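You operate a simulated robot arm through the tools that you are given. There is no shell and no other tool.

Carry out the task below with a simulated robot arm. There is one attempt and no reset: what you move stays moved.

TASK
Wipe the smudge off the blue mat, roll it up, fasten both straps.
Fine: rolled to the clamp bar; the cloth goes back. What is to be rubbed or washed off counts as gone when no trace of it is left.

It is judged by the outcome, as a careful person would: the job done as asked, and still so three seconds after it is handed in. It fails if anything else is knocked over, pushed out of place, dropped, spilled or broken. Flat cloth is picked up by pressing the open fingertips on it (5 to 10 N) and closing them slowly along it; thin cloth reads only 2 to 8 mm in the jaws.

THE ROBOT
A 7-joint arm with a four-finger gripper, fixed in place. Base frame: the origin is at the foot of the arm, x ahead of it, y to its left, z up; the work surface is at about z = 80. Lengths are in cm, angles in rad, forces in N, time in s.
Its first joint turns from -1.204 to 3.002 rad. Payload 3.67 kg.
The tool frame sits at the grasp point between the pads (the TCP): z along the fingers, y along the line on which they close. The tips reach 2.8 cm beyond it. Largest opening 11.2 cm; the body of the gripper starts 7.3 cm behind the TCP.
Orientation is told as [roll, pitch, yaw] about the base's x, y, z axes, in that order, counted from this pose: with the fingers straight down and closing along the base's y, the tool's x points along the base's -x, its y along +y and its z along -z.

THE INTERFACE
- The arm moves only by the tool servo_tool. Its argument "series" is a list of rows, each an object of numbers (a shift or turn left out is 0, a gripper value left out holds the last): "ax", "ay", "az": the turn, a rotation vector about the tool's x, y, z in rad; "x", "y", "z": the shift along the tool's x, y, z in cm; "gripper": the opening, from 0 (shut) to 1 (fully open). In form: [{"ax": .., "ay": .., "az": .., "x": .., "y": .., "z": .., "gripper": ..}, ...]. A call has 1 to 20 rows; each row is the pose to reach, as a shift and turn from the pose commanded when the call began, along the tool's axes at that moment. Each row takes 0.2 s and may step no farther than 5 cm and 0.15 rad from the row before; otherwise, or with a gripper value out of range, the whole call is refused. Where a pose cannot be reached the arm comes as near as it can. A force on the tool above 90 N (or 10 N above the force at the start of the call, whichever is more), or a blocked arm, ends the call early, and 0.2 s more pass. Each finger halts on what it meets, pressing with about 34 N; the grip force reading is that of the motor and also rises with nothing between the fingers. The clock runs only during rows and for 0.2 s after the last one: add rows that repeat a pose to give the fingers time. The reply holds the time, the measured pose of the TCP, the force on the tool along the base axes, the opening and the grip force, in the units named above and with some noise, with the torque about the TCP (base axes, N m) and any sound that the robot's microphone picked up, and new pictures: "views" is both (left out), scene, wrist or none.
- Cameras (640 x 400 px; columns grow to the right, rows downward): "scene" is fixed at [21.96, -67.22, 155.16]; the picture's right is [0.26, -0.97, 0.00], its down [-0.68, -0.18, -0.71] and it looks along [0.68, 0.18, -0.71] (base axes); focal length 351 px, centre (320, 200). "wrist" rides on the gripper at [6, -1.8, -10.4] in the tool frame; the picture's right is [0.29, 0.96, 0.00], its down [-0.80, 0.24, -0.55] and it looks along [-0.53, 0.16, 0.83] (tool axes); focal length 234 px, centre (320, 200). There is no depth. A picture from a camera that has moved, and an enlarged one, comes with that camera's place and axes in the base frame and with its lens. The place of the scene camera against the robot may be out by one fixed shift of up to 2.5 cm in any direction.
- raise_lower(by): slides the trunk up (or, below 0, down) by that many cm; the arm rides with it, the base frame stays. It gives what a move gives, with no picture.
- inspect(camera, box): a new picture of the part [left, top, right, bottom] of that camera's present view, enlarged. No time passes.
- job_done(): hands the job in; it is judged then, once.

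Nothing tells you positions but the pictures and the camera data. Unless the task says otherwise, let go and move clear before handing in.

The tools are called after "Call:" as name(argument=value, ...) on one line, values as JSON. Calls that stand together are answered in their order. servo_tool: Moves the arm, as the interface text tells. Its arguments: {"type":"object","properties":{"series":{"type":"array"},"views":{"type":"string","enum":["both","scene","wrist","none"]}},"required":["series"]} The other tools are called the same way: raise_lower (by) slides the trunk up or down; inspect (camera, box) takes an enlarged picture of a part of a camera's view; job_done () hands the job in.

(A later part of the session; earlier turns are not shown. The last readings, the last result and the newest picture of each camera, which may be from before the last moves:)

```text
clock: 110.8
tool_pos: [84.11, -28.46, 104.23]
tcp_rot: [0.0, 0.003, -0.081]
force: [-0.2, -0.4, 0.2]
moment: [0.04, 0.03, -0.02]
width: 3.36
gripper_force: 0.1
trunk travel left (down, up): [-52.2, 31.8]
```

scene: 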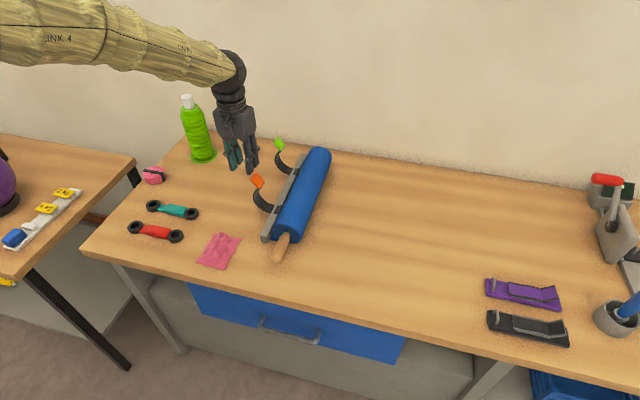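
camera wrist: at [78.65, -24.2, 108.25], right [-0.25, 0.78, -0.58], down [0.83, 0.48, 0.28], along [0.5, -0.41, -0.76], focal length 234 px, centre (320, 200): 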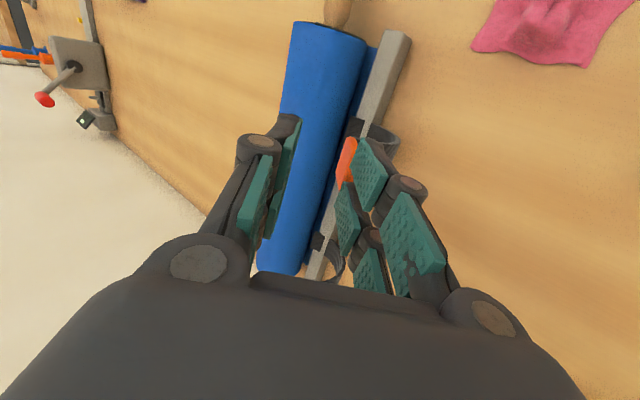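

Call:
servo_tool(series=[{"az": -0.14}, {"az": -0.28}, {"az": -0.42}, {"az": -0.56}, {"az": -0.7, "y": -1}, {"az": -0.84, "y": -1}, {"az": -0.98, "y": -2}, {"az": -1.12, "y": -2}, {"az": -1.26, "y": -2.5}, {"az": -1.4, "y": -2.5}, {"az": -1.54, "y": -2.5}, {"az": -1.652, "y": -2.5, "gripper": 0.55}, {"az": -1.652, "y": -2.5}])

```text
clock: 113.7
tool_pos: [83.97, -30.91, 104.3]
tcp_rot: [0.003, -0.003, 1.573]
force: [-0.3, -0.4, 0.4]
moment: [-0.01, -0.01, -0.02]
width: 6.16
gripper_force: 0.1
trunk travel left (down, up): [-52.2, 31.8]
camera wrist: at [85.88, -36.85, 114.74], right [-0.96, -0.29, 0.0], down [-0.24, 0.8, 0.55], along [-0.16, 0.53, -0.83], focal length 234 px, centre (320, 200)
```

scene: 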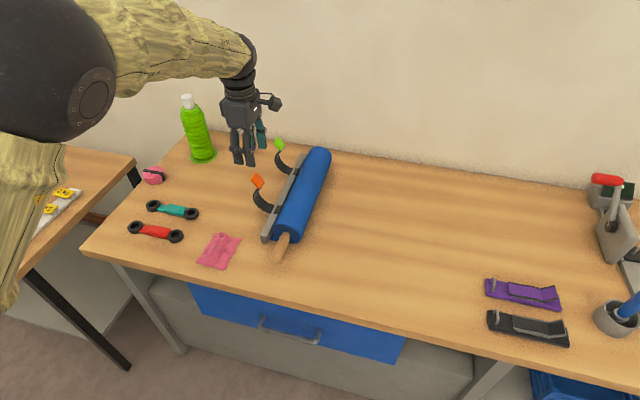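
wrist: 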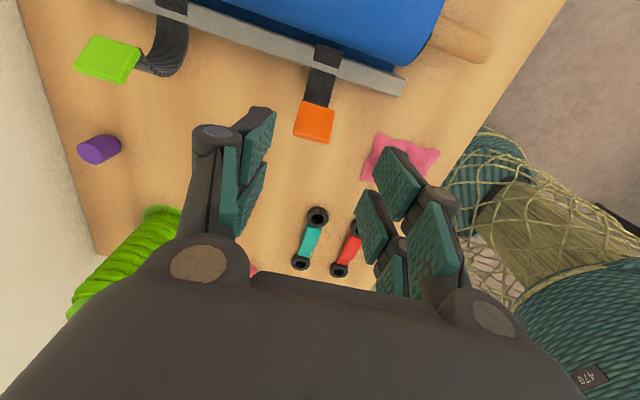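

Call:
inspect(camera="wrist", box=[240, 20, 400, 180])

Call:
inspect(camera="wrist", box=[60, 0, 220, 120])

```text
2.50 times, centred on (320, 100) of wrist
camera zoom: at [85.88, -36.85, 114.74], right [-0.96, -0.29, 0.0], down [-0.24, 0.8, 0.55], along [-0.16, 0.53, -0.83], focal length 585 px, centre (320, 450)
```

zoom: 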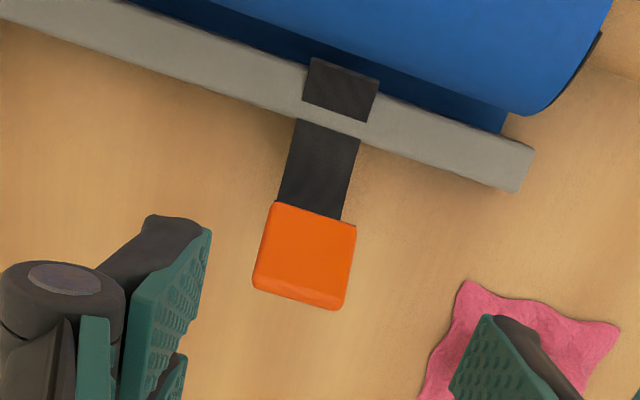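

```text
3.33 times, centred on (140, 60) of wrist
camera zoom: at [85.88, -36.85, 114.74], right [-0.96, -0.29, 0.0], down [-0.24, 0.8, 0.55], along [-0.16, 0.53, -0.83], focal length 781 px, centre (920, 667)
```

zoom: 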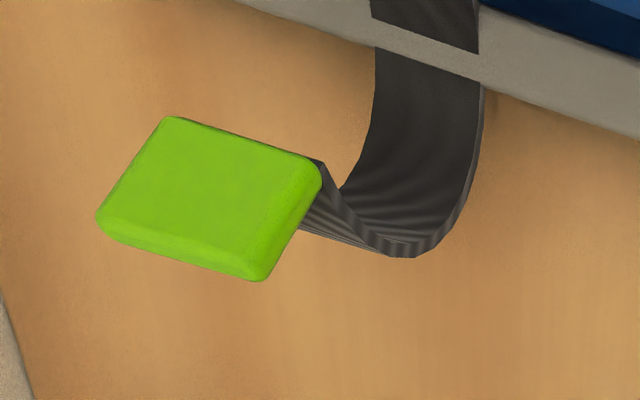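

The orange tab is centred at about (84.6, -31, 93.2). I'm descending with the fingers on both of its side edges.

Call:
servo_tool(series=[{"y": -0.6, "z": 2}, {"y": -0.6, "z": 4}, {"y": -0.6, "z": 6}, {"y": -0.6, "z": 8}, {"y": -0.6, "z": 9.2}, {"y": -0.6, "z": 9.9}, {"y": -0.6, "z": 9.9}])

```text
clock: 115.2
tool_pos: [84.52, -30.92, 94.18]
tcp_rot: [0.002, -0.001, 1.571]
force: [0.2, -0.5, 0.5]
moment: [0.0, 0.02, 0.01]
width: 6.15
gripper_force: 0.0
trunk travel left (down, up): [-52.2, 31.8]
camera wrist: at [86.45, -36.87, 104.8], right [-0.96, -0.29, 0.0], down [-0.24, 0.8, 0.55], along [-0.16, 0.53, -0.83], focal length 234 px, centre (320, 200)
```

scene: 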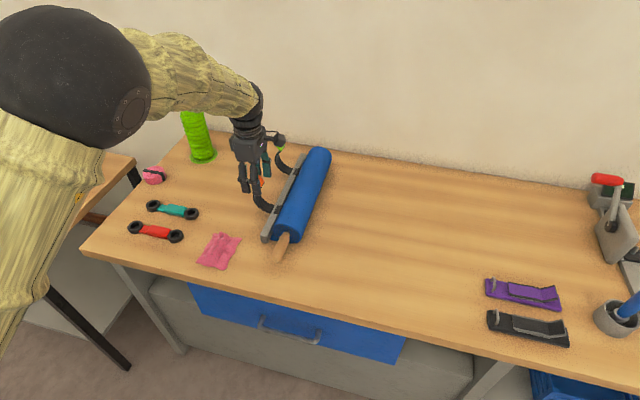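
wrist: 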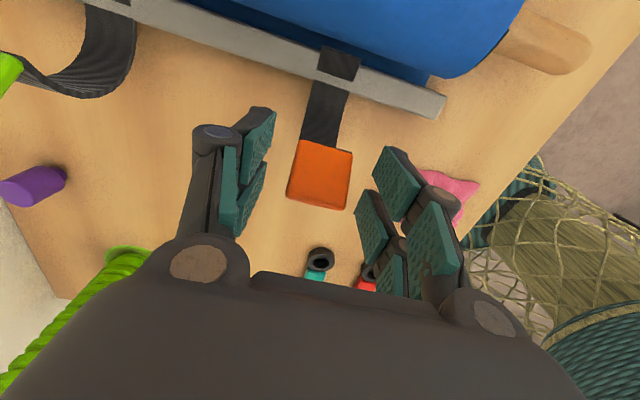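

The tab sits centred between the pads. I'm closing on it.

Call:
servo_tool(series=[{"gripper": 0.45}, {"gripper": 0.35}, {"gripper": 0.28}, {"gripper": 0.2}, {"gripper": 0.2}, {"gripper": 0.2}])

```text
clock: 116.7
tool_pos: [84.52, -30.9, 94.27]
tcp_rot: [0.001, -0.001, 1.571]
force: [-1.7, -0.2, -0.7]
moment: [0.03, 0.06, -0.01]
width: 3.37
gripper_force: 45.5
trunk travel left (down, up): [-52.2, 31.8]
camera wrist: at [86.45, -36.86, 104.81], right [-0.96, -0.29, 0.0], down [-0.24, 0.8, 0.55], along [-0.16, 0.53, -0.83], focal length 234 px, centre (320, 200)
```

scene: 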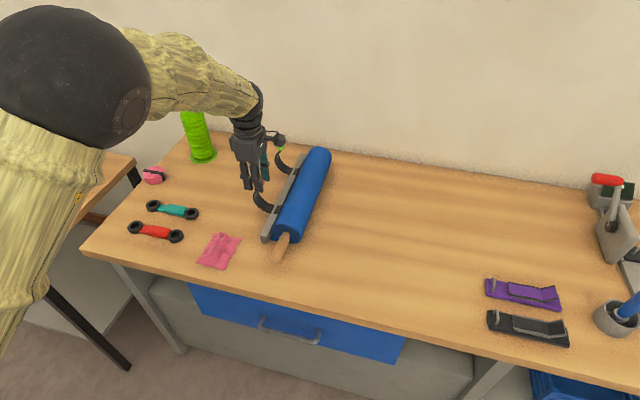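
wrist: 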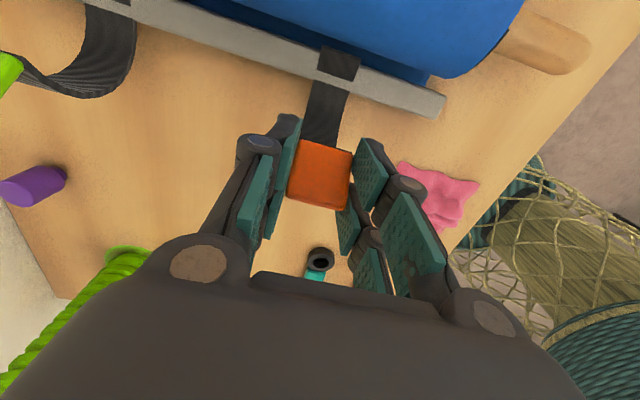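

The tab is held firmly. I'm starting the arc: a small move toward the roll and up, watching the force and how the strap responds.

Call:
servo_tool(series=[{"x": 0.5, "z": -0.2}, {"x": 1.0, "z": -0.4}, {"x": 1.5, "z": -0.55}, {"x": 2.0, "z": -0.65}, {"x": 2.0, "z": -0.65}])

```text
clock: 117.8
tool_pos: [84.52, -32.72, 95.06]
tcp_rot: [-0.001, 0.002, 1.571]
force: [-2.7, 15.2, 5.8]
moment: [1.6, 0.31, 0.11]
width: 3.32
gripper_force: 45.2
trunk travel left (down, up): [-52.2, 31.8]
camera wrist: at [86.43, -38.7, 105.63], right [-0.96, -0.29, 0.0], down [-0.24, 0.8, 0.55], along [-0.16, 0.53, -0.83], focal length 234 px, centre (320, 200)
```

scene: 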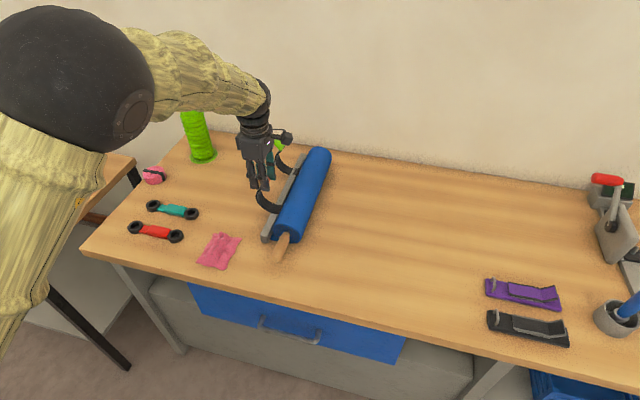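
wrist: 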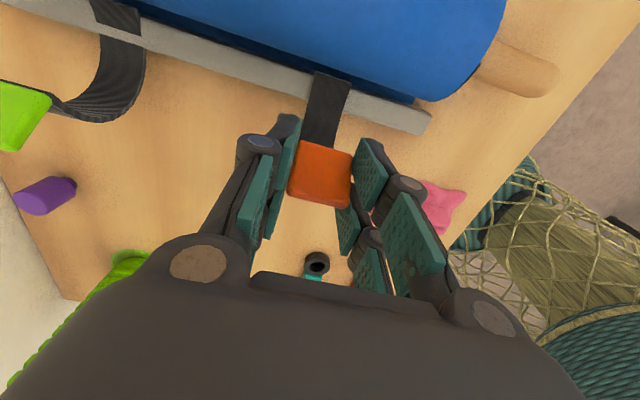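

The strap resists with some torque because the tab wants to turn with the hinge. I'm rotating the tool about x by the same angle to relieve it.

Call:
servo_tool(series=[{"ay": -0.08}, {"ay": -0.15}, {"ay": -0.15}], views="none")

```text
clock: 118.7
tool_pos: [84.38, -32.86, 94.97]
tcp_rot: [0.0, -0.149, 1.572]
force: [7.0, -2.7, 15.5]
moment: [-0.87, -0.39, 0.27]
width: 3.4
gripper_force: 44.6
trunk travel left (down, up): [-52.2, 31.8]
```

Call:
servo_tool(series=[{"x": 0.4, "z": -0.3, "ay": -0.02}, {"x": 0.8, "z": -0.5, "ay": -0.04}, {"x": 1.18, "z": -0.68, "ay": -0.06}, {"x": 1.18, "z": -0.68, "ay": -0.06}], views="none")

```text
clock: 119.7
tool_pos: [84.49, -34.12, 95.37]
tcp_rot: [0.003, -0.21, 1.569]
force: [2.9, 13.3, 4.1]
moment: [1.42, 0.12, -0.25]
width: 3.36
gripper_force: 45.1
trunk travel left (down, up): [-52.2, 31.8]
```

Call:
servo_tool(series=[{"x": 0.3, "z": -0.1, "ay": -0.07}, {"x": 0.9, "z": -0.2, "ay": -0.13}, {"x": 1.7, "z": -0.3, "ay": -0.19}, {"x": 2.43, "z": -0.41, "ay": -0.24}, {"x": 2.43, "z": -0.41, "ay": -0.24}])

```text
clock: 120.8
tool_pos: [84.44, -36.43, 95.65]
tcp_rot: [-0.004, -0.453, 1.573]
force: [9.1, 7.4, 24.8]
moment: [0.92, -0.19, 0.39]
width: 3.36
gripper_force: 44.9
trunk travel left (down, up): [-52.2, 31.8]
camera wrist: at [86.42, -46.28, 102.51], right [-0.96, -0.26, -0.13], down [-0.24, 0.48, 0.85], along [-0.16, 0.84, -0.52], focal length 234 px, centre (320, 200)
```

scene: 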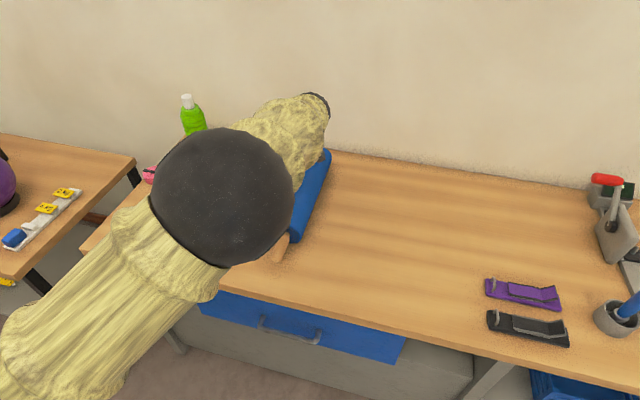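
wrist: 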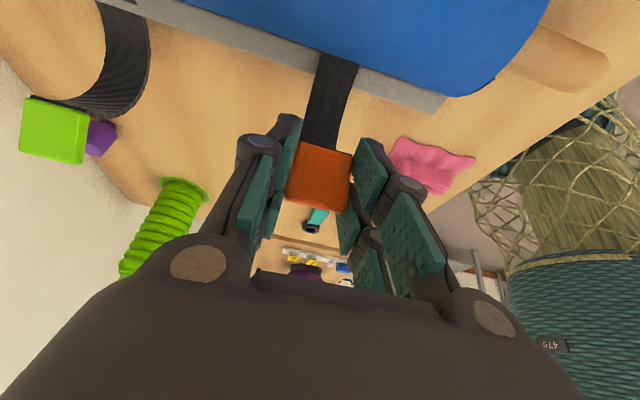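

Call:
inspect(camera="wrist", box=[220, 0, 480, 260])

Call:
inspect(camera="scene", box=[230, 80, 350, 240])

```text
1.54 times, centred on (350, 130) of wrist
camera zoom: at [86.42, -46.28, 102.51], right [-0.96, -0.26, -0.13], down [-0.24, 0.48, 0.85], along [-0.16, 0.84, -0.52], focal length 360 px, centre (274, 308)
```

zoom: 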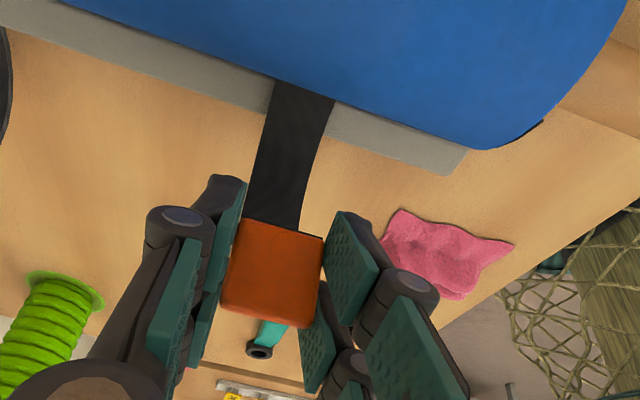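

```text
2.50 times, centred on (290, 160) of scene
camera zoom: at [21.96, -67.22, 155.16], right [0.26, -0.97, 0.0], down [-0.68, -0.18, -0.71], along [0.68, 0.18, -0.71], focal length 877 px, centre (395, 300)
```

zoom: 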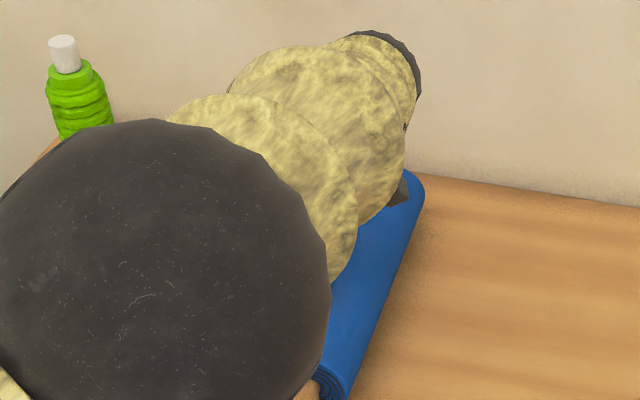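

The strap behaves like a rigid curved band hinged at the bar top (about y=-35.8, z=82.5) and needs about 105° of swing to hug the roll. I'm continuing along that arc and turning the tool with it.

Call:
servo_tool(series=[{"x": 0.81, "z": -0.67, "ay": -0.075}, {"x": 1.83, "z": -0.98, "ay": -0.15}, {"x": 2.83, "z": -1.19, "ay": -0.225}, {"x": 3.77, "z": -1.33, "ay": -0.29}, {"x": 3.77, "z": -1.33, "ay": -0.29}], views="wrist")

```text
clock: 122.0
tool_pos: [84.5, -40.7, 95.11]
tcp_rot: [-0.001, -0.74, 1.569]
force: [11.4, 4.3, 18.7]
moment: [1.11, -0.2, -0.08]
width: 3.33
gripper_force: 45.2
trunk travel left (down, up): [-52.2, 31.8]
camera wrist: at [86.41, -52.1, 98.77], right [-0.96, -0.21, -0.19], down [-0.24, 0.22, 0.95], along [-0.16, 0.95, -0.26], focal length 234 px, centre (320, 200)
```

wrist: 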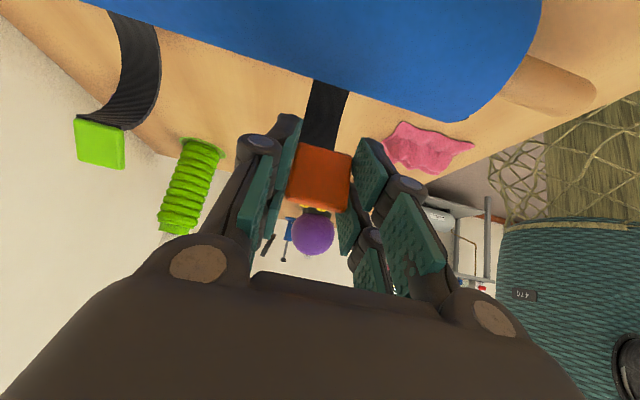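

Call:
servo_tool(series=[{"x": 0.8, "z": -0.18, "ay": -0.03}, {"x": 1.57, "z": -0.35, "ay": -0.07}, {"x": 2.35, "z": -0.53, "ay": -0.1}, {"x": 3.14, "z": -0.71, "ay": -0.14}, {"x": 3.14, "z": -0.71, "ay": -0.14}], views="wrist")

```text
clock: 123.2
tool_pos: [84.46, -43.88, 92.7]
tcp_rot: [0.01, -0.876, 1.562]
force: [13.9, -10.6, -2.6]
moment: [-1.18, -0.47, 0.05]
width: 3.31
gripper_force: 44.7
trunk travel left (down, up): [-52.2, 31.8]
camera wrist: at [86.44, -55.64, 94.84], right [-0.96, -0.18, -0.22], down [-0.23, 0.08, 0.97], along [-0.16, 0.98, -0.12], focal length 234 px, centre (320, 200)
```

wrist: 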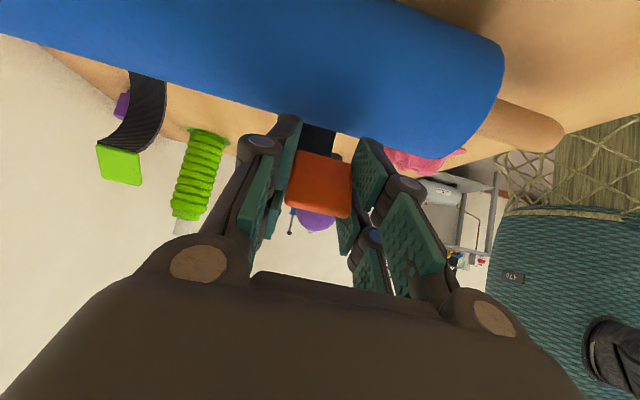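

Call:
inspect(camera="wrist", box=[240, 90, 420, 260])

Call:
inspect(camera="scene", box=[180, 60, 400, 280])

```text
2.35 times, centred on (330, 175) of wrist
camera zoom: at [86.44, -55.64, 94.84], right [-0.96, -0.18, -0.22], down [-0.23, 0.08, 0.97], along [-0.16, 0.98, -0.12], focal length 551 px, centre (296, 259)
```

zoom: 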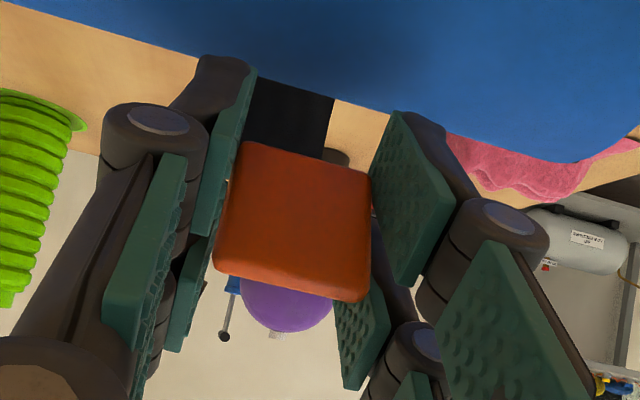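

```text
1.82 times, centred on (290, 170) of scene
camera zoom: at [21.96, -67.22, 155.16], right [0.26, -0.97, 0.0], down [-0.68, -0.18, -0.71], along [0.68, 0.18, -0.71], focal length 638 px, centre (374, 254)
```

zoom: 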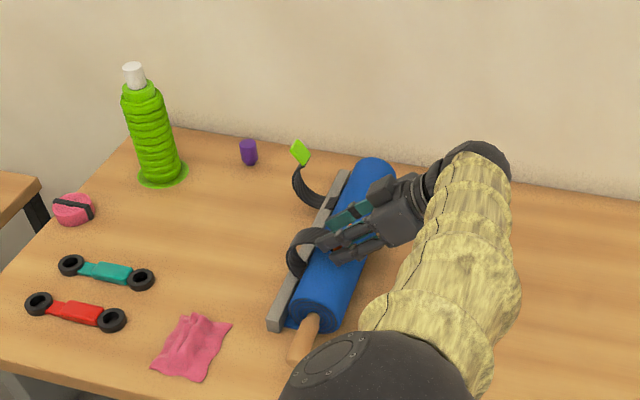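

The orange strap is arching over the roll as planned. I'm continuing the swing downward behind the roll and keeping the tool's tilt fixed now.

Call:
servo_tool(series=[{"x": 0.9, "z": -0.03}, {"x": 1.8, "z": -0.06}, {"x": 2.6, "z": -0.08}, {"x": 3.4, "z": -0.1}, {"x": 3.4, "z": -0.1}], views="both")

```text
clock: 124.5
tool_pos: [84.54, -45.54, 90.76]
tcp_rot: [0.003, -0.879, 1.571]
force: [4.5, 3.3, 12.0]
moment: [1.34, -0.13, 0.02]
width: 3.29
gripper_force: 45.1
trunk travel left (down, up): [-52.2, 31.8]
camera wrist: at [86.43, -57.44, 92.89], right [-0.96, -0.18, -0.22], down [-0.24, 0.08, 0.97], along [-0.16, 0.98, -0.12], focal length 234 px, centre (320, 200)
```

scene: 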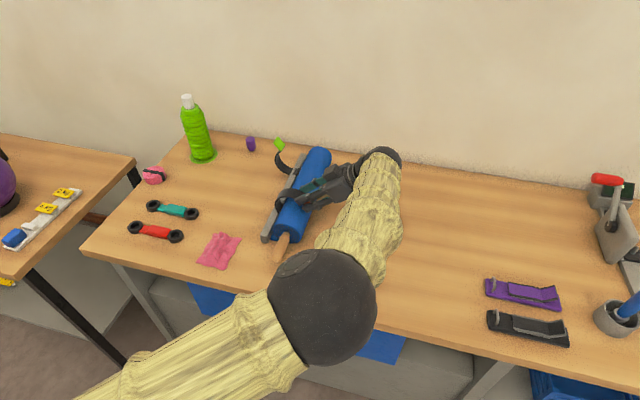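
wrist: 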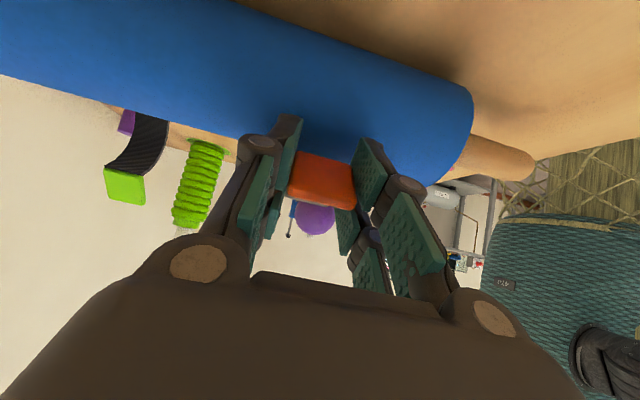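

Call:
servo_tool(series=[{"x": 0.8, "z": 0.1}, {"x": 1.6, "z": 0.22}, {"x": 2.32, "z": 0.34}, {"x": 3.05, "z": 0.53}, {"x": 3.75, "z": 0.72}, {"x": 3.75, "z": 0.72}], views="both")

```text
clock: 125.8
tool_pos: [84.48, -47.14, 87.34]
tcp_rot: [0.002, -0.877, 1.568]
force: [2.4, 34.2, 1.8]
moment: [1.63, -0.13, 0.07]
width: 3.31
gripper_force: 44.9
trunk travel left (down, up): [-52.2, 31.8]
camera wrist: at [86.47, -58.96, 89.61], right [-0.96, -0.19, -0.22], down [-0.24, 0.08, 0.97], along [-0.16, 0.98, -0.12], focal length 234 px, centre (320, 200)
```

scene: 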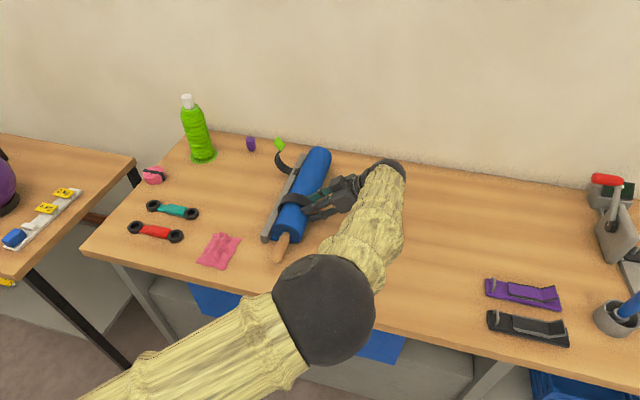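
wrist: 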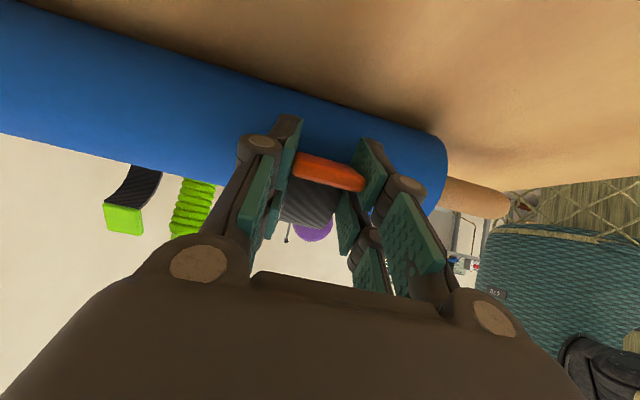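

The strap now wraps over the roll. I'm easing the pull and pressing the tab further down against the back of the roll.

Call:
servo_tool(series=[{"x": 0.27, "z": 0.61}, {"x": 0.81, "z": 1.06}, {"x": 1.28, "z": 1.58}, {"x": 1.28, "z": 1.58}], views="both")

```text
clock: 126.8
tool_pos: [84.42, -47.32, 86.76]
tcp_rot: [-0.025, -0.885, 1.586]
force: [-41.0, -22.0, 38.5]
moment: [1.31, 2.15, 0.92]
width: 3.31
gripper_force: 44.4
trunk travel left (down, up): [-52.2, 31.8]
stopped in row 4: the force on the tool passed its limit at 94 N (the readings are from after the stop); the commanded pose is now the measured one
camera wrist: at [86.33, -59.14, 88.98], right [-0.95, -0.18, -0.24], down [-0.26, 0.07, 0.96], along [-0.15, 0.98, -0.12], focal length 234 px, centre (320, 200)
```

scene: 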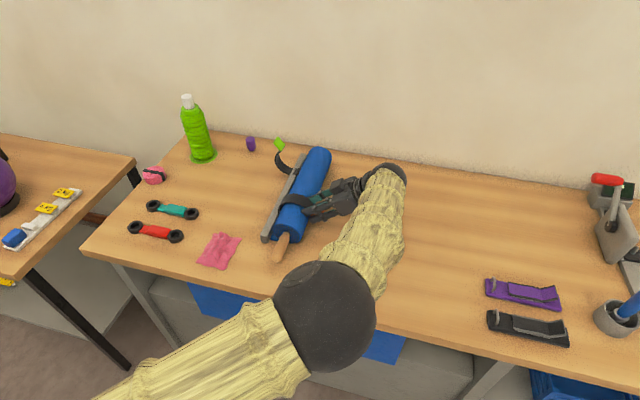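
wrist: 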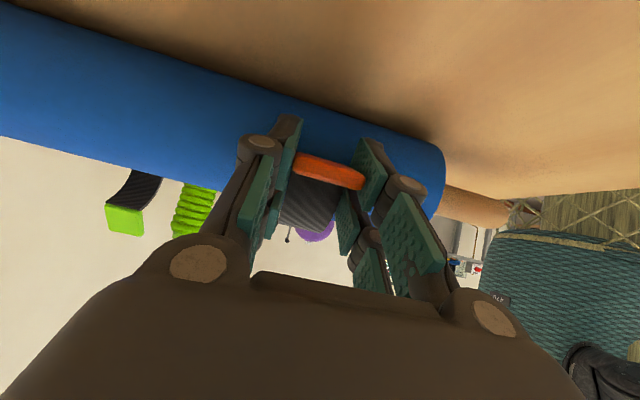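

The fingertips have met the roll itself, so I'll stop pressing there. I'm backing off slightly and inspecting.

Call:
servo_tool(series=[{"z": -0.3}, {"z": -0.5}, {"z": -0.5}], views="none")

Call:
inspect(camera="scene", box=[250, 130, 350, 270])

Call:
inspect(camera="wrist", box=[230, 80, 430, 260])

```text
clock: 127.6
tool_pos: [84.46, -47.3, 86.76]
tcp_rot: [-0.02, -0.887, 1.587]
force: [-61.3, -2.3, 18.9]
moment: [0.71, 0.96, 1.08]
width: 3.32
gripper_force: 45.2
trunk travel left (down, up): [-52.2, 31.8]
```

```text
2.86 times, centred on (300, 200) of scene
camera zoom: at [21.96, -67.22, 155.16], right [0.26, -0.97, 0.0], down [-0.68, -0.18, -0.71], along [0.68, 0.18, -0.71], focal length 1002 px, centre (377, 200)
```

zoom: 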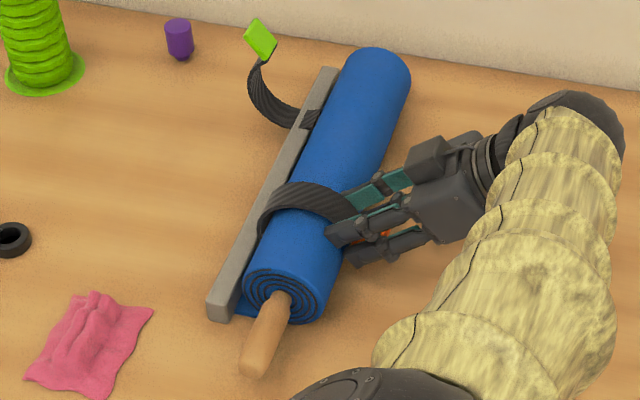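

```text
2.22 times, centred on (330, 170) of wrist
camera zoom: at [86.42, -59.11, 89.01], right [-0.95, -0.18, -0.23], down [-0.25, 0.08, 0.96], along [-0.16, 0.98, -0.12], focal length 520 px, centre (298, 267)
```

zoom: 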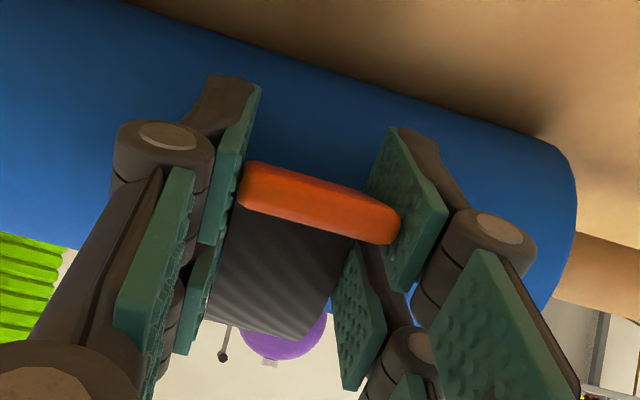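

The strap is hugging the roll nicely. I'm releasing the tab gently to relieve the side load, then I'll see whether it stays.

Call:
servo_tool(series=[{"gripper": 0.33}, {"gripper": 0.38}, {"gripper": 0.45}, {"gripper": 0.5}, {"gripper": 0.5}], views="both")

```text
clock: 128.8
tool_pos: [84.91, -47.52, 86.38]
tcp_rot: [-0.017, -0.883, 1.579]
force: [0.3, -3.1, -0.3]
moment: [0.01, -0.02, 0.08]
width: 5.59
gripper_force: 0.1
trunk travel left (down, up): [-52.2, 31.8]
camera wrist: at [86.93, -59.35, 88.6], right [-0.96, -0.18, -0.23], down [-0.25, 0.08, 0.97], along [-0.15, 0.98, -0.12], focal length 234 px, centre (320, 200)
```

scene: 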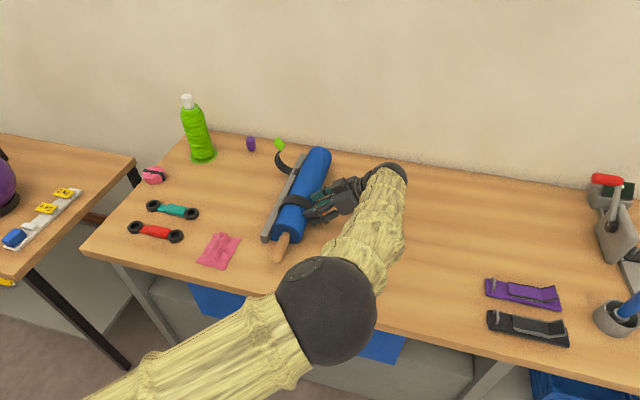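
wrist: 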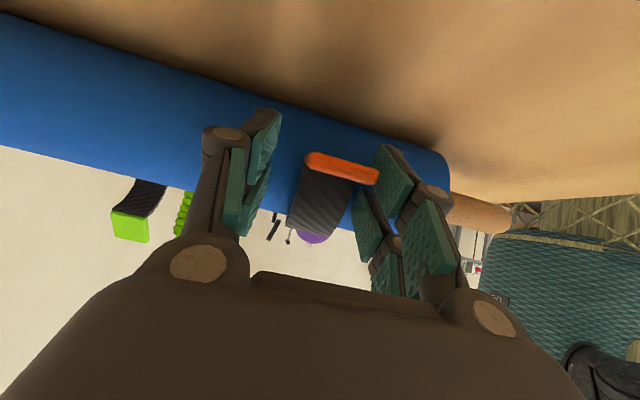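

The strap stays over the roll after release. I'm backing the fingers away to look before pressing it down.

Call:
servo_tool(series=[{"z": -1}, {"z": -2.5}, {"z": -4}, {"z": -6}, {"z": -8}, {"z": -8}], views="both")

Call:
inspect(camera="scene", box=[250, 130, 350, 270])

Call:
inspect(camera="wrist", box=[230, 80, 430, 260])

```text
clock: 130.2
tool_pos: [84.98, -53.72, 91.55]
tcp_rot: [-0.018, -0.883, 1.581]
force: [0.2, 0.5, 0.6]
moment: [0.02, 0.02, 0.03]
width: 5.57
gripper_force: 0.1
trunk travel left (down, up): [-52.2, 31.8]
camera wrist: at [86.86, -65.48, 93.73], right [-0.96, -0.18, -0.23], down [-0.25, 0.08, 0.96], along [-0.15, 0.98, -0.12], focal length 234 px, centre (320, 200)
```

scene: 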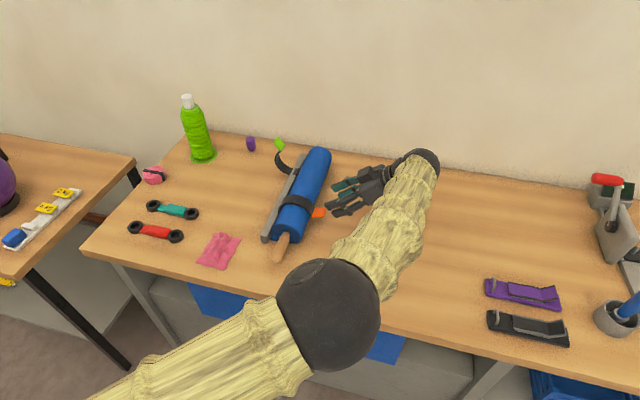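
wrist: 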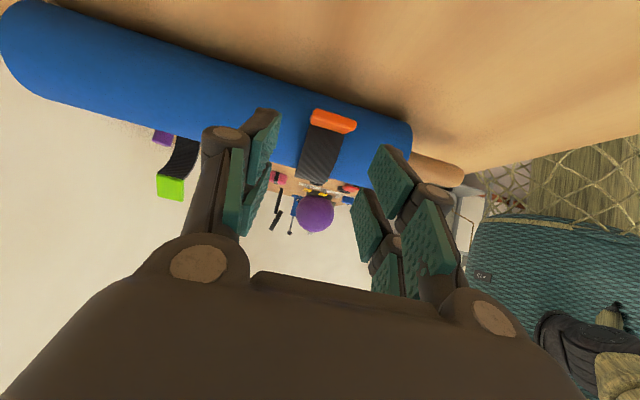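

```text
2.86 times, centred on (300, 200) of scene
camera zoom: at [21.96, -67.22, 155.16], right [0.26, -0.97, 0.0], down [-0.68, -0.18, -0.71], along [0.68, 0.18, -0.71], focal length 1002 px, centre (377, 200)
```

zoom: 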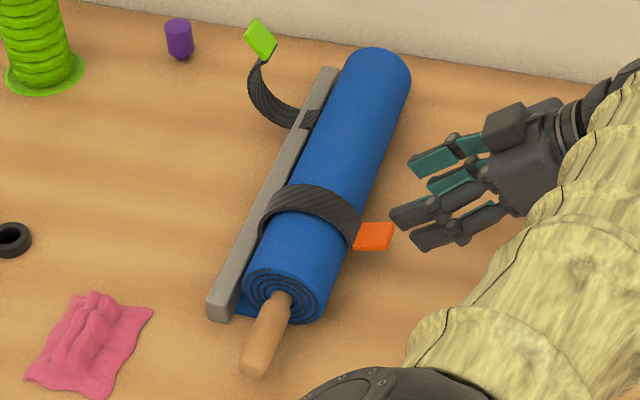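

```text
2.22 times, centred on (330, 170) of wrist
camera zoom: at [86.86, -65.48, 93.73], right [-0.96, -0.18, -0.23], down [-0.25, 0.08, 0.96], along [-0.15, 0.98, -0.12], focal length 520 px, centre (298, 267)
```

zoom: 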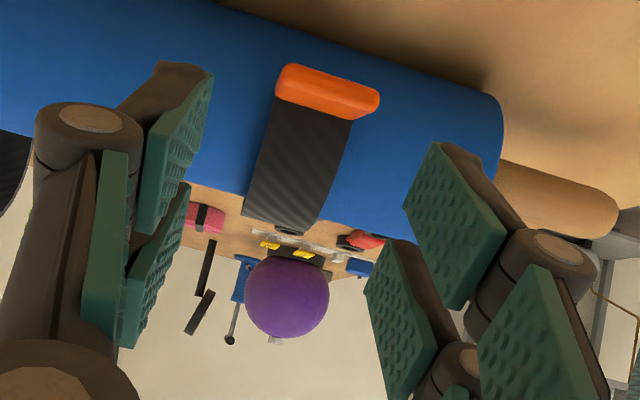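

The strap wraps the roll with the tab flaring at the back, but I heard no click. I'm closing the fingers and pressing the strap firmly against the roll's upper back.

Call:
servo_tool(series=[{"x": -0.8, "y": 0.4, "gripper": 0.2}, {"x": -1.6, "y": 0.45, "z": 1, "gripper": 0.0}, {"x": -1.6, "y": 0.45, "z": 3}, {"x": -1.6, "y": 0.45, "z": 5}, {"x": -1.6, "y": 0.45, "z": 6.2}, {"x": -1.6, "y": 0.45, "z": 6.8}, {"x": -1.6, "y": 0.45, "z": 6.8}], views="both")

```text
clock: 131.8
tool_pos: [84.72, -47.28, 88.78]
tcp_rot: [-0.021, -0.883, 1.584]
force: [2.9, -5.4, 18.9]
moment: [-0.12, -0.08, -0.01]
width: 0.58
gripper_force: 35.7
trunk travel left (down, up): [-52.2, 31.8]
camera wrist: at [86.4, -59.19, 90.91], right [-0.96, -0.18, -0.24], down [-0.25, 0.08, 0.96], along [-0.15, 0.98, -0.12], focal length 234 px, centre (320, 200)
```

scene: 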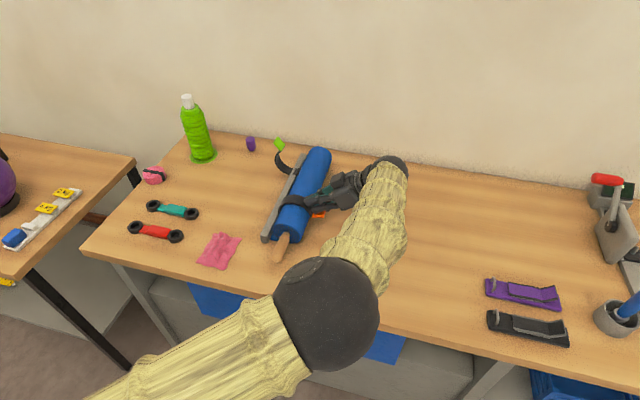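
wrist: 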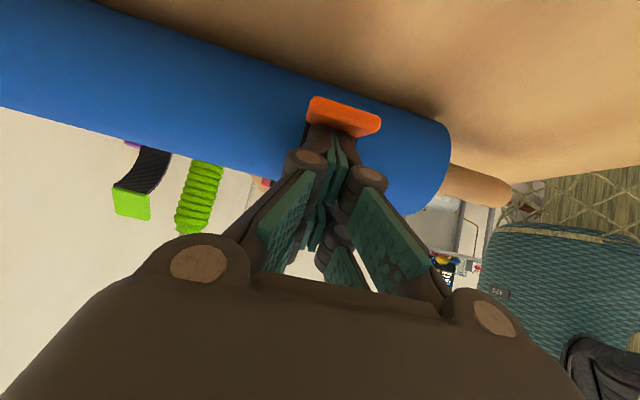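

The fingertips are on the strap at about 19 N. I'm pressing a bit more and holding.

Call:
servo_tool(series=[{"z": 0.2}, {"z": 0.35}, {"z": 0.35}, {"z": 0.35}, {"z": 0.35}], views="none")

```text
clock: 133.0
tool_pos: [84.46, -47.1, 88.56]
tcp_rot: [-0.027, -0.883, 1.586]
force: [15.5, -23.5, 43.4]
moment: [0.09, -0.36, -0.19]
width: 0.6
gripper_force: 35.8
trunk travel left (down, up): [-52.2, 31.8]
```

I'm backing off and turning the tool upright, so I can check the strap and press on the tab from above too.

Call:
servo_tool(series=[{"z": -2}, {"z": -4.5}, {"z": -6.5, "ay": 0.1}, {"z": -6.5, "x": -1, "ay": 0.22}, {"z": -6.3, "x": -2, "ay": 0.34}, {"z": -6, "x": -3, "ay": 0.46}, {"z": -5.5, "x": -4, "ay": 0.58}, {"z": -5, "x": -5, "ay": 0.7}, {"z": -4.8, "x": -5.5, "ay": 0.8}, {"z": -4.8, "x": -5.5, "ay": 0.883}, {"z": -4.8, "x": -5.5, "ay": 0.883}], views="both")

Call:
inspect(camera="scene", box=[250, 130, 350, 270])

```text
clock: 135.4
tool_pos: [84.45, -47.52, 95.48]
tcp_rot: [-0.011, 0.0, 1.566]
force: [0.1, -1.1, 0.0]
moment: [0.05, 0.03, -0.02]
width: 0.0
gripper_force: 35.2
trunk travel left (down, up): [-52.2, 31.8]
camera wrist: at [86.27, -53.46, 106.07], right [-0.96, -0.28, -0.01], down [-0.24, 0.8, 0.55], along [-0.15, 0.53, -0.83], focal length 234 px, centre (320, 200)
```

scene: 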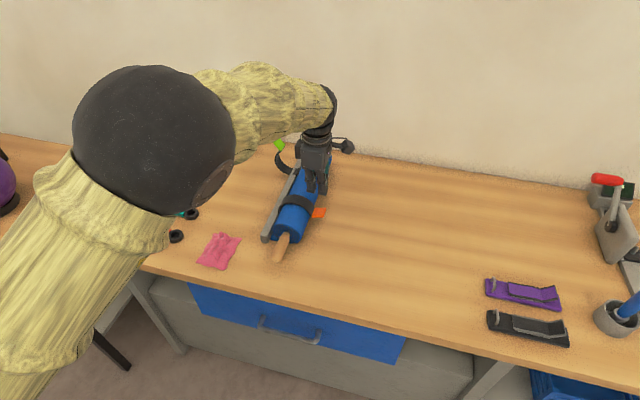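
wrist: 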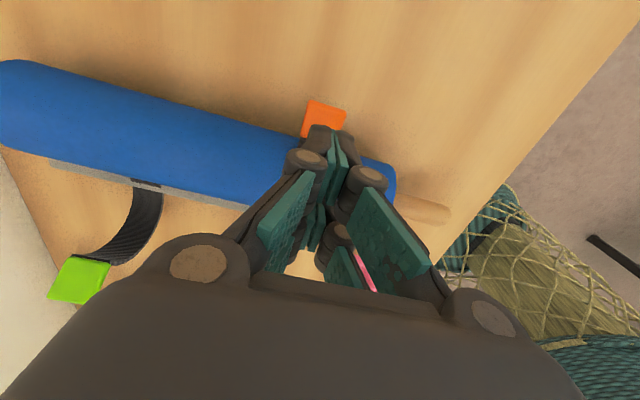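

```text
2.86 times, centred on (300, 200) of scene
camera zoom: at [21.96, -67.22, 155.16], right [0.26, -0.97, 0.0], down [-0.68, -0.18, -0.71], along [0.68, 0.18, -0.71], focal length 1002 px, centre (377, 200)
```

zoom: 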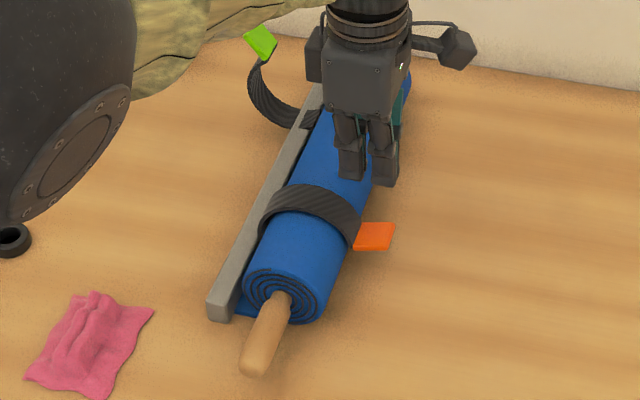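

Call:
servo_tool(series=[{"z": 2}, {"z": 4}, {"z": 6}, {"z": 7}, {"z": 7.5}, {"z": 7.5}], views="none")

```text
clock: 136.6
tool_pos: [84.93, -47.56, 89.81]
tcp_rot: [-0.034, 0.005, 1.564]
force: [-14.0, -22.8, 42.6]
moment: [0.45, 0.65, 0.11]
width: 0.61
gripper_force: 35.6
trunk travel left (down, up): [-52.2, 31.8]
stopped in row 6: the force on the tool passed its limit at 94 N (the readings are from after the stop); the commanded pose is now the measured one
```

I pressed the tab hard (contact reached the limit). I'm backing off and checking that everything stayed in place.

Call:
servo_tool(series=[{"z": -0.5}, {"z": -1.5}, {"z": -4}, {"z": -8}, {"z": -12}, {"z": -16, "x": 2}, {"z": -16, "x": 4}, {"z": -16, "x": 4}], views="both")

Call:
inspect(camera="scene", box=[250, 130, 350, 270])

Call:
inspect(camera="wrist", box=[200, 60, 420, 250])

```text
clock: 138.4
tool_pos: [84.65, -51.32, 105.12]
tcp_rot: [-0.028, 0.004, 1.568]
force: [0.5, 0.0, 0.2]
moment: [-0.04, -0.01, -0.01]
width: 0.0
gripper_force: 35.6
trunk travel left (down, up): [-52.2, 31.8]
camera wrist: at [86.32, -57.26, 115.81], right [-0.96, -0.28, -0.02], down [-0.25, 0.8, 0.54], along [-0.13, 0.53, -0.84], focal length 234 px, centre (320, 200)
```

scene: 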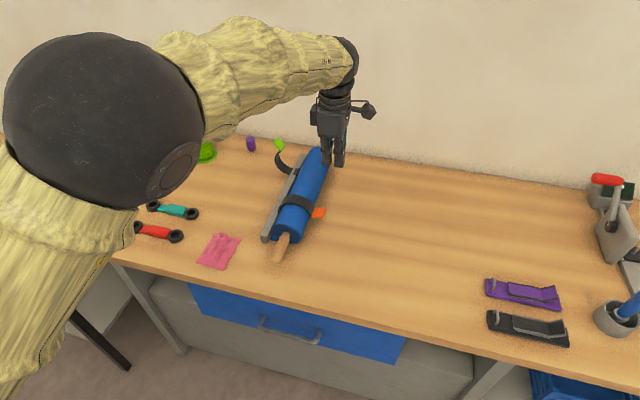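
wrist: 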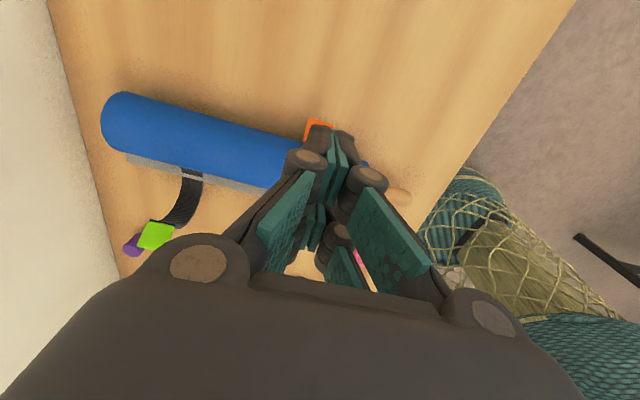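

```text
2.86 times, centred on (300, 200) of scene
camera zoom: at [21.96, -67.22, 155.16], right [0.26, -0.97, 0.0], down [-0.68, -0.18, -0.71], along [0.68, 0.18, -0.71], focal length 1002 px, centre (377, 200)
```

zoom: 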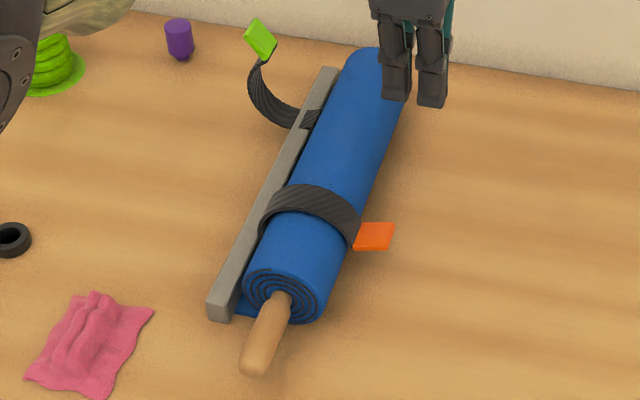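

```text
2.11 times, centred on (310, 155) of wrist
camera zoom: at [86.32, -57.26, 115.81], right [-0.96, -0.28, -0.02], down [-0.25, 0.8, 0.54], along [-0.13, 0.53, -0.84], focal length 493 px, centre (341, 295)
```

zoom: 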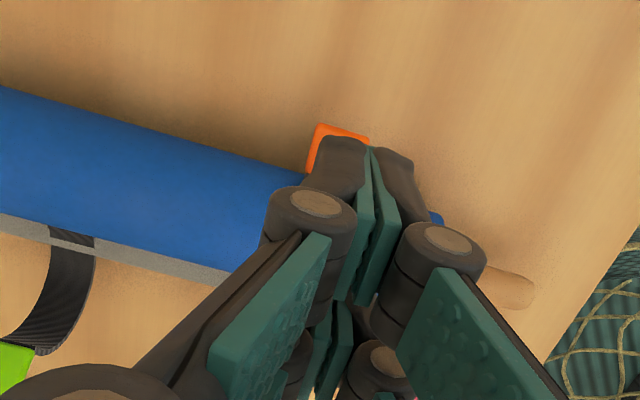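

The orange strap is firmly in place around the roll. Now for the green one: its tab is at about (101.7, -31.1, 93.2) with the same geometry. I'm lifting, opening the fingers and moving above it.

Call:
servo_tool(series=[{"z": -2, "gripper": 0.55}, {"z": -3, "x": -2, "y": -2, "ax": -0.028}, {"z": -3, "x": -5, "y": -4, "ax": -0.028}, {"z": -3, "x": -8, "y": -6.5, "ax": -0.028}, {"z": -3, "x": -11, "y": -9, "ax": -0.028}, {"z": -3, "x": -14, "y": -11.5, "ax": -0.028}, {"z": -3, "x": -17, "y": -14, "ax": -0.028}, {"z": -3, "x": -19.5, "y": -16.5, "ax": -0.028}, {"z": -2, "x": -20.2, "y": -17, "ax": -0.028}, {"z": -2, "x": -20.2, "y": -17, "ax": -0.028}])

```text
clock: 140.6
tool_pos: [101.86, -31.15, 107.35]
tcp_rot: [0.002, 0.003, 1.568]
force: [-0.2, -0.2, -0.4]
moment: [-0.08, 0.06, 0.0]
width: 6.17
gripper_force: 0.0
trunk travel left (down, up): [-52.2, 31.8]
camera wrist: at [103.7, -37.05, 117.92], right [-0.96, -0.28, 0.0], down [-0.24, 0.8, 0.55], along [-0.16, 0.53, -0.83], focal length 234 px, centre (320, 200)
```

scene: 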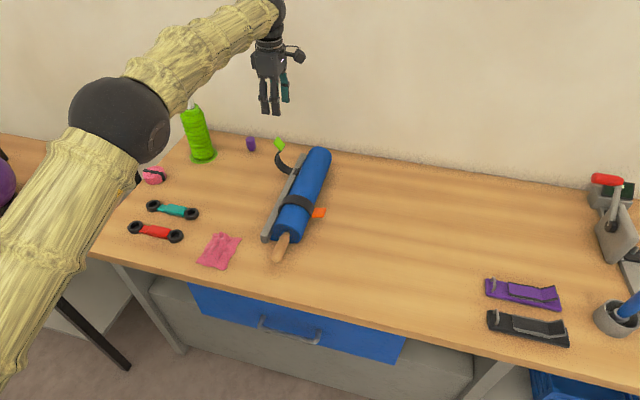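
wrist: 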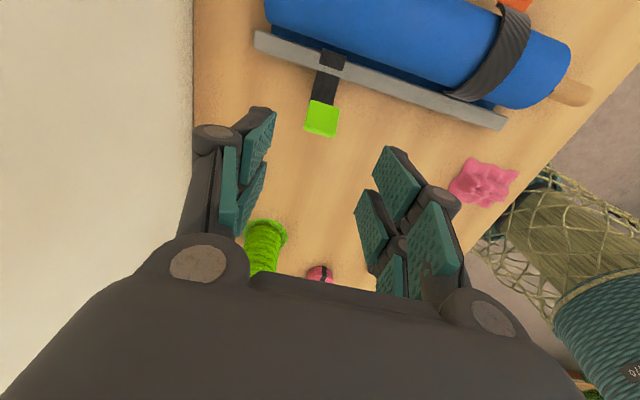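

The green tab is centred in view at (101.7, -31.1). I'm lowering the trunk a little for better reach, then going down onto the tab.

Call:
raise_lower(by=-8)

Call:
servo_tool(series=[{"y": 0.15, "z": 1.5}, {"y": 0.2, "z": 3}, {"y": 0.2, "z": 4.2}, {"y": 0.2, "z": 5.1}, {"y": 0.2, "z": 5.1}])

```text
clock: 141.8
tool_pos: [101.66, -31.19, 99.35]
tcp_rot: [0.0, 0.004, 1.565]
force: [-0.3, -0.6, -0.6]
moment: [0.01, 0.0, 0.0]
width: 6.17
gripper_force: 0.1
trunk travel left (down, up): [-44.2, 39.8]
```

```text
clock: 143.0
tool_pos: [101.37, -31.27, 94.22]
tcp_rot: [0.003, 0.002, 1.566]
force: [-0.1, 0.4, 0.0]
moment: [0.0, 0.01, 0.04]
width: 6.15
gripper_force: 0.1
trunk travel left (down, up): [-44.2, 39.8]
camera wrist: at [103.41, -37.14, 104.85], right [-0.96, -0.28, 0.0], down [-0.24, 0.8, 0.55], along [-0.16, 0.53, -0.83], focal length 234 px, centre (320, 200)
```

scene: 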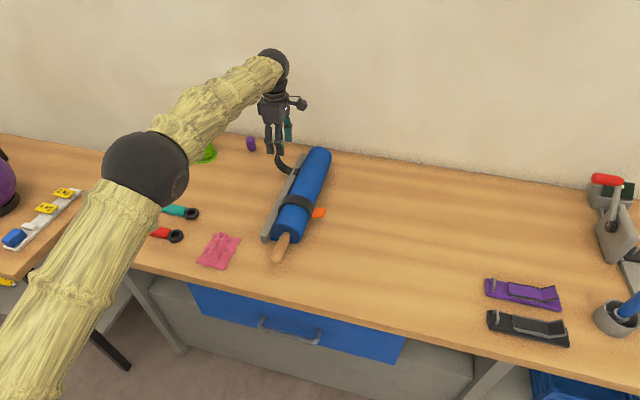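
wrist: 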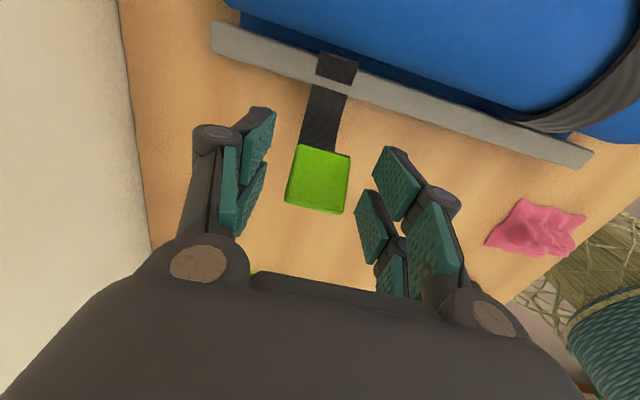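

Call:
servo_tool(series=[{"y": -0.3, "x": -0.3, "gripper": 0.5}, {"y": -0.3, "x": -0.3, "gripper": 0.4}, {"y": -0.3, "x": -0.3, "gripper": 0.32}, {"y": -0.3, "x": -0.3, "gripper": 0.25}, {"y": -0.3, "x": -0.3, "gripper": 0.2}, {"y": -0.3, "x": -0.3, "gripper": 0.2}], views="wrist")

```text
clock: 144.4
tool_pos: [101.73, -30.9, 94.31]
tcp_rot: [0.001, 0.004, 1.568]
force: [-26.9, -1.9, -7.5]
moment: [0.25, 0.55, -0.2]
width: 3.7
gripper_force: 12.9
trunk travel left (down, up): [-44.2, 39.8]
camera wrist: at [103.61, -36.89, 104.84], right [-0.96, -0.28, 0.0], down [-0.24, 0.8, 0.55], along [-0.16, 0.53, -0.83], focal length 234 px, centre (320, 200)
```

wrist: 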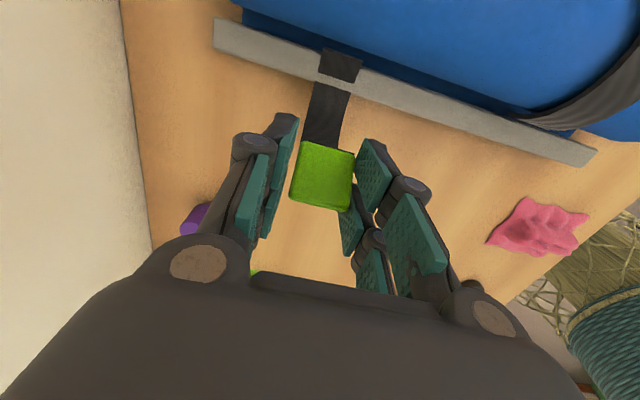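

The tab touches one finger first, so I'm shifting slightly to centre on it and closing again.

Call:
servo_tool(series=[{"y": 0.15}, {"y": 0.25}, {"y": 0.25}, {"y": 0.25}], views="none")

```text
clock: 145.4
tool_pos: [101.39, -30.91, 94.23]
tcp_rot: [0.001, 0.003, 1.566]
force: [-21.2, -4.1, -9.6]
moment: [0.13, 0.42, -0.07]
width: 3.37
gripper_force: 44.7
trunk travel left (down, up): [-44.2, 39.8]
```

Call:
servo_tool(series=[{"y": 0.15}, {"y": 0.3}, {"y": 0.3}], views="none")

```text
clock: 146.2
tool_pos: [101.48, -30.97, 94.27]
tcp_rot: [-0.003, 0.003, 1.565]
force: [23.0, -7.1, 3.8]
moment: [-0.98, -0.87, 0.5]
width: 3.35
gripper_force: 45.1
trunk travel left (down, up): [-44.2, 39.8]
```

Call:
servo_tool(series=[{"y": -0.08}, {"y": -0.15}, {"y": -0.15}], views="none")

```text
clock: 147.0
tool_pos: [101.45, -30.96, 94.23]
tcp_rot: [-0.001, 0.004, 1.567]
force: [21.5, -4.8, 9.9]
moment: [-1.0, -0.54, 0.33]
width: 3.36
gripper_force: 45.2
trunk travel left (down, up): [-44.2, 39.8]
```

Call:
servo_tool(series=[{"y": -0.1}, {"y": -0.2}, {"y": -0.2}], views="none")

```text
clock: 147.8
tool_pos: [101.41, -30.83, 94.24]
tcp_rot: [0.004, 0.004, 1.567]
force: [-7.1, -1.2, 4.8]
moment: [-0.39, 0.26, 0.02]
width: 3.37
gripper_force: 44.5
trunk travel left (down, up): [-44.2, 39.8]
```

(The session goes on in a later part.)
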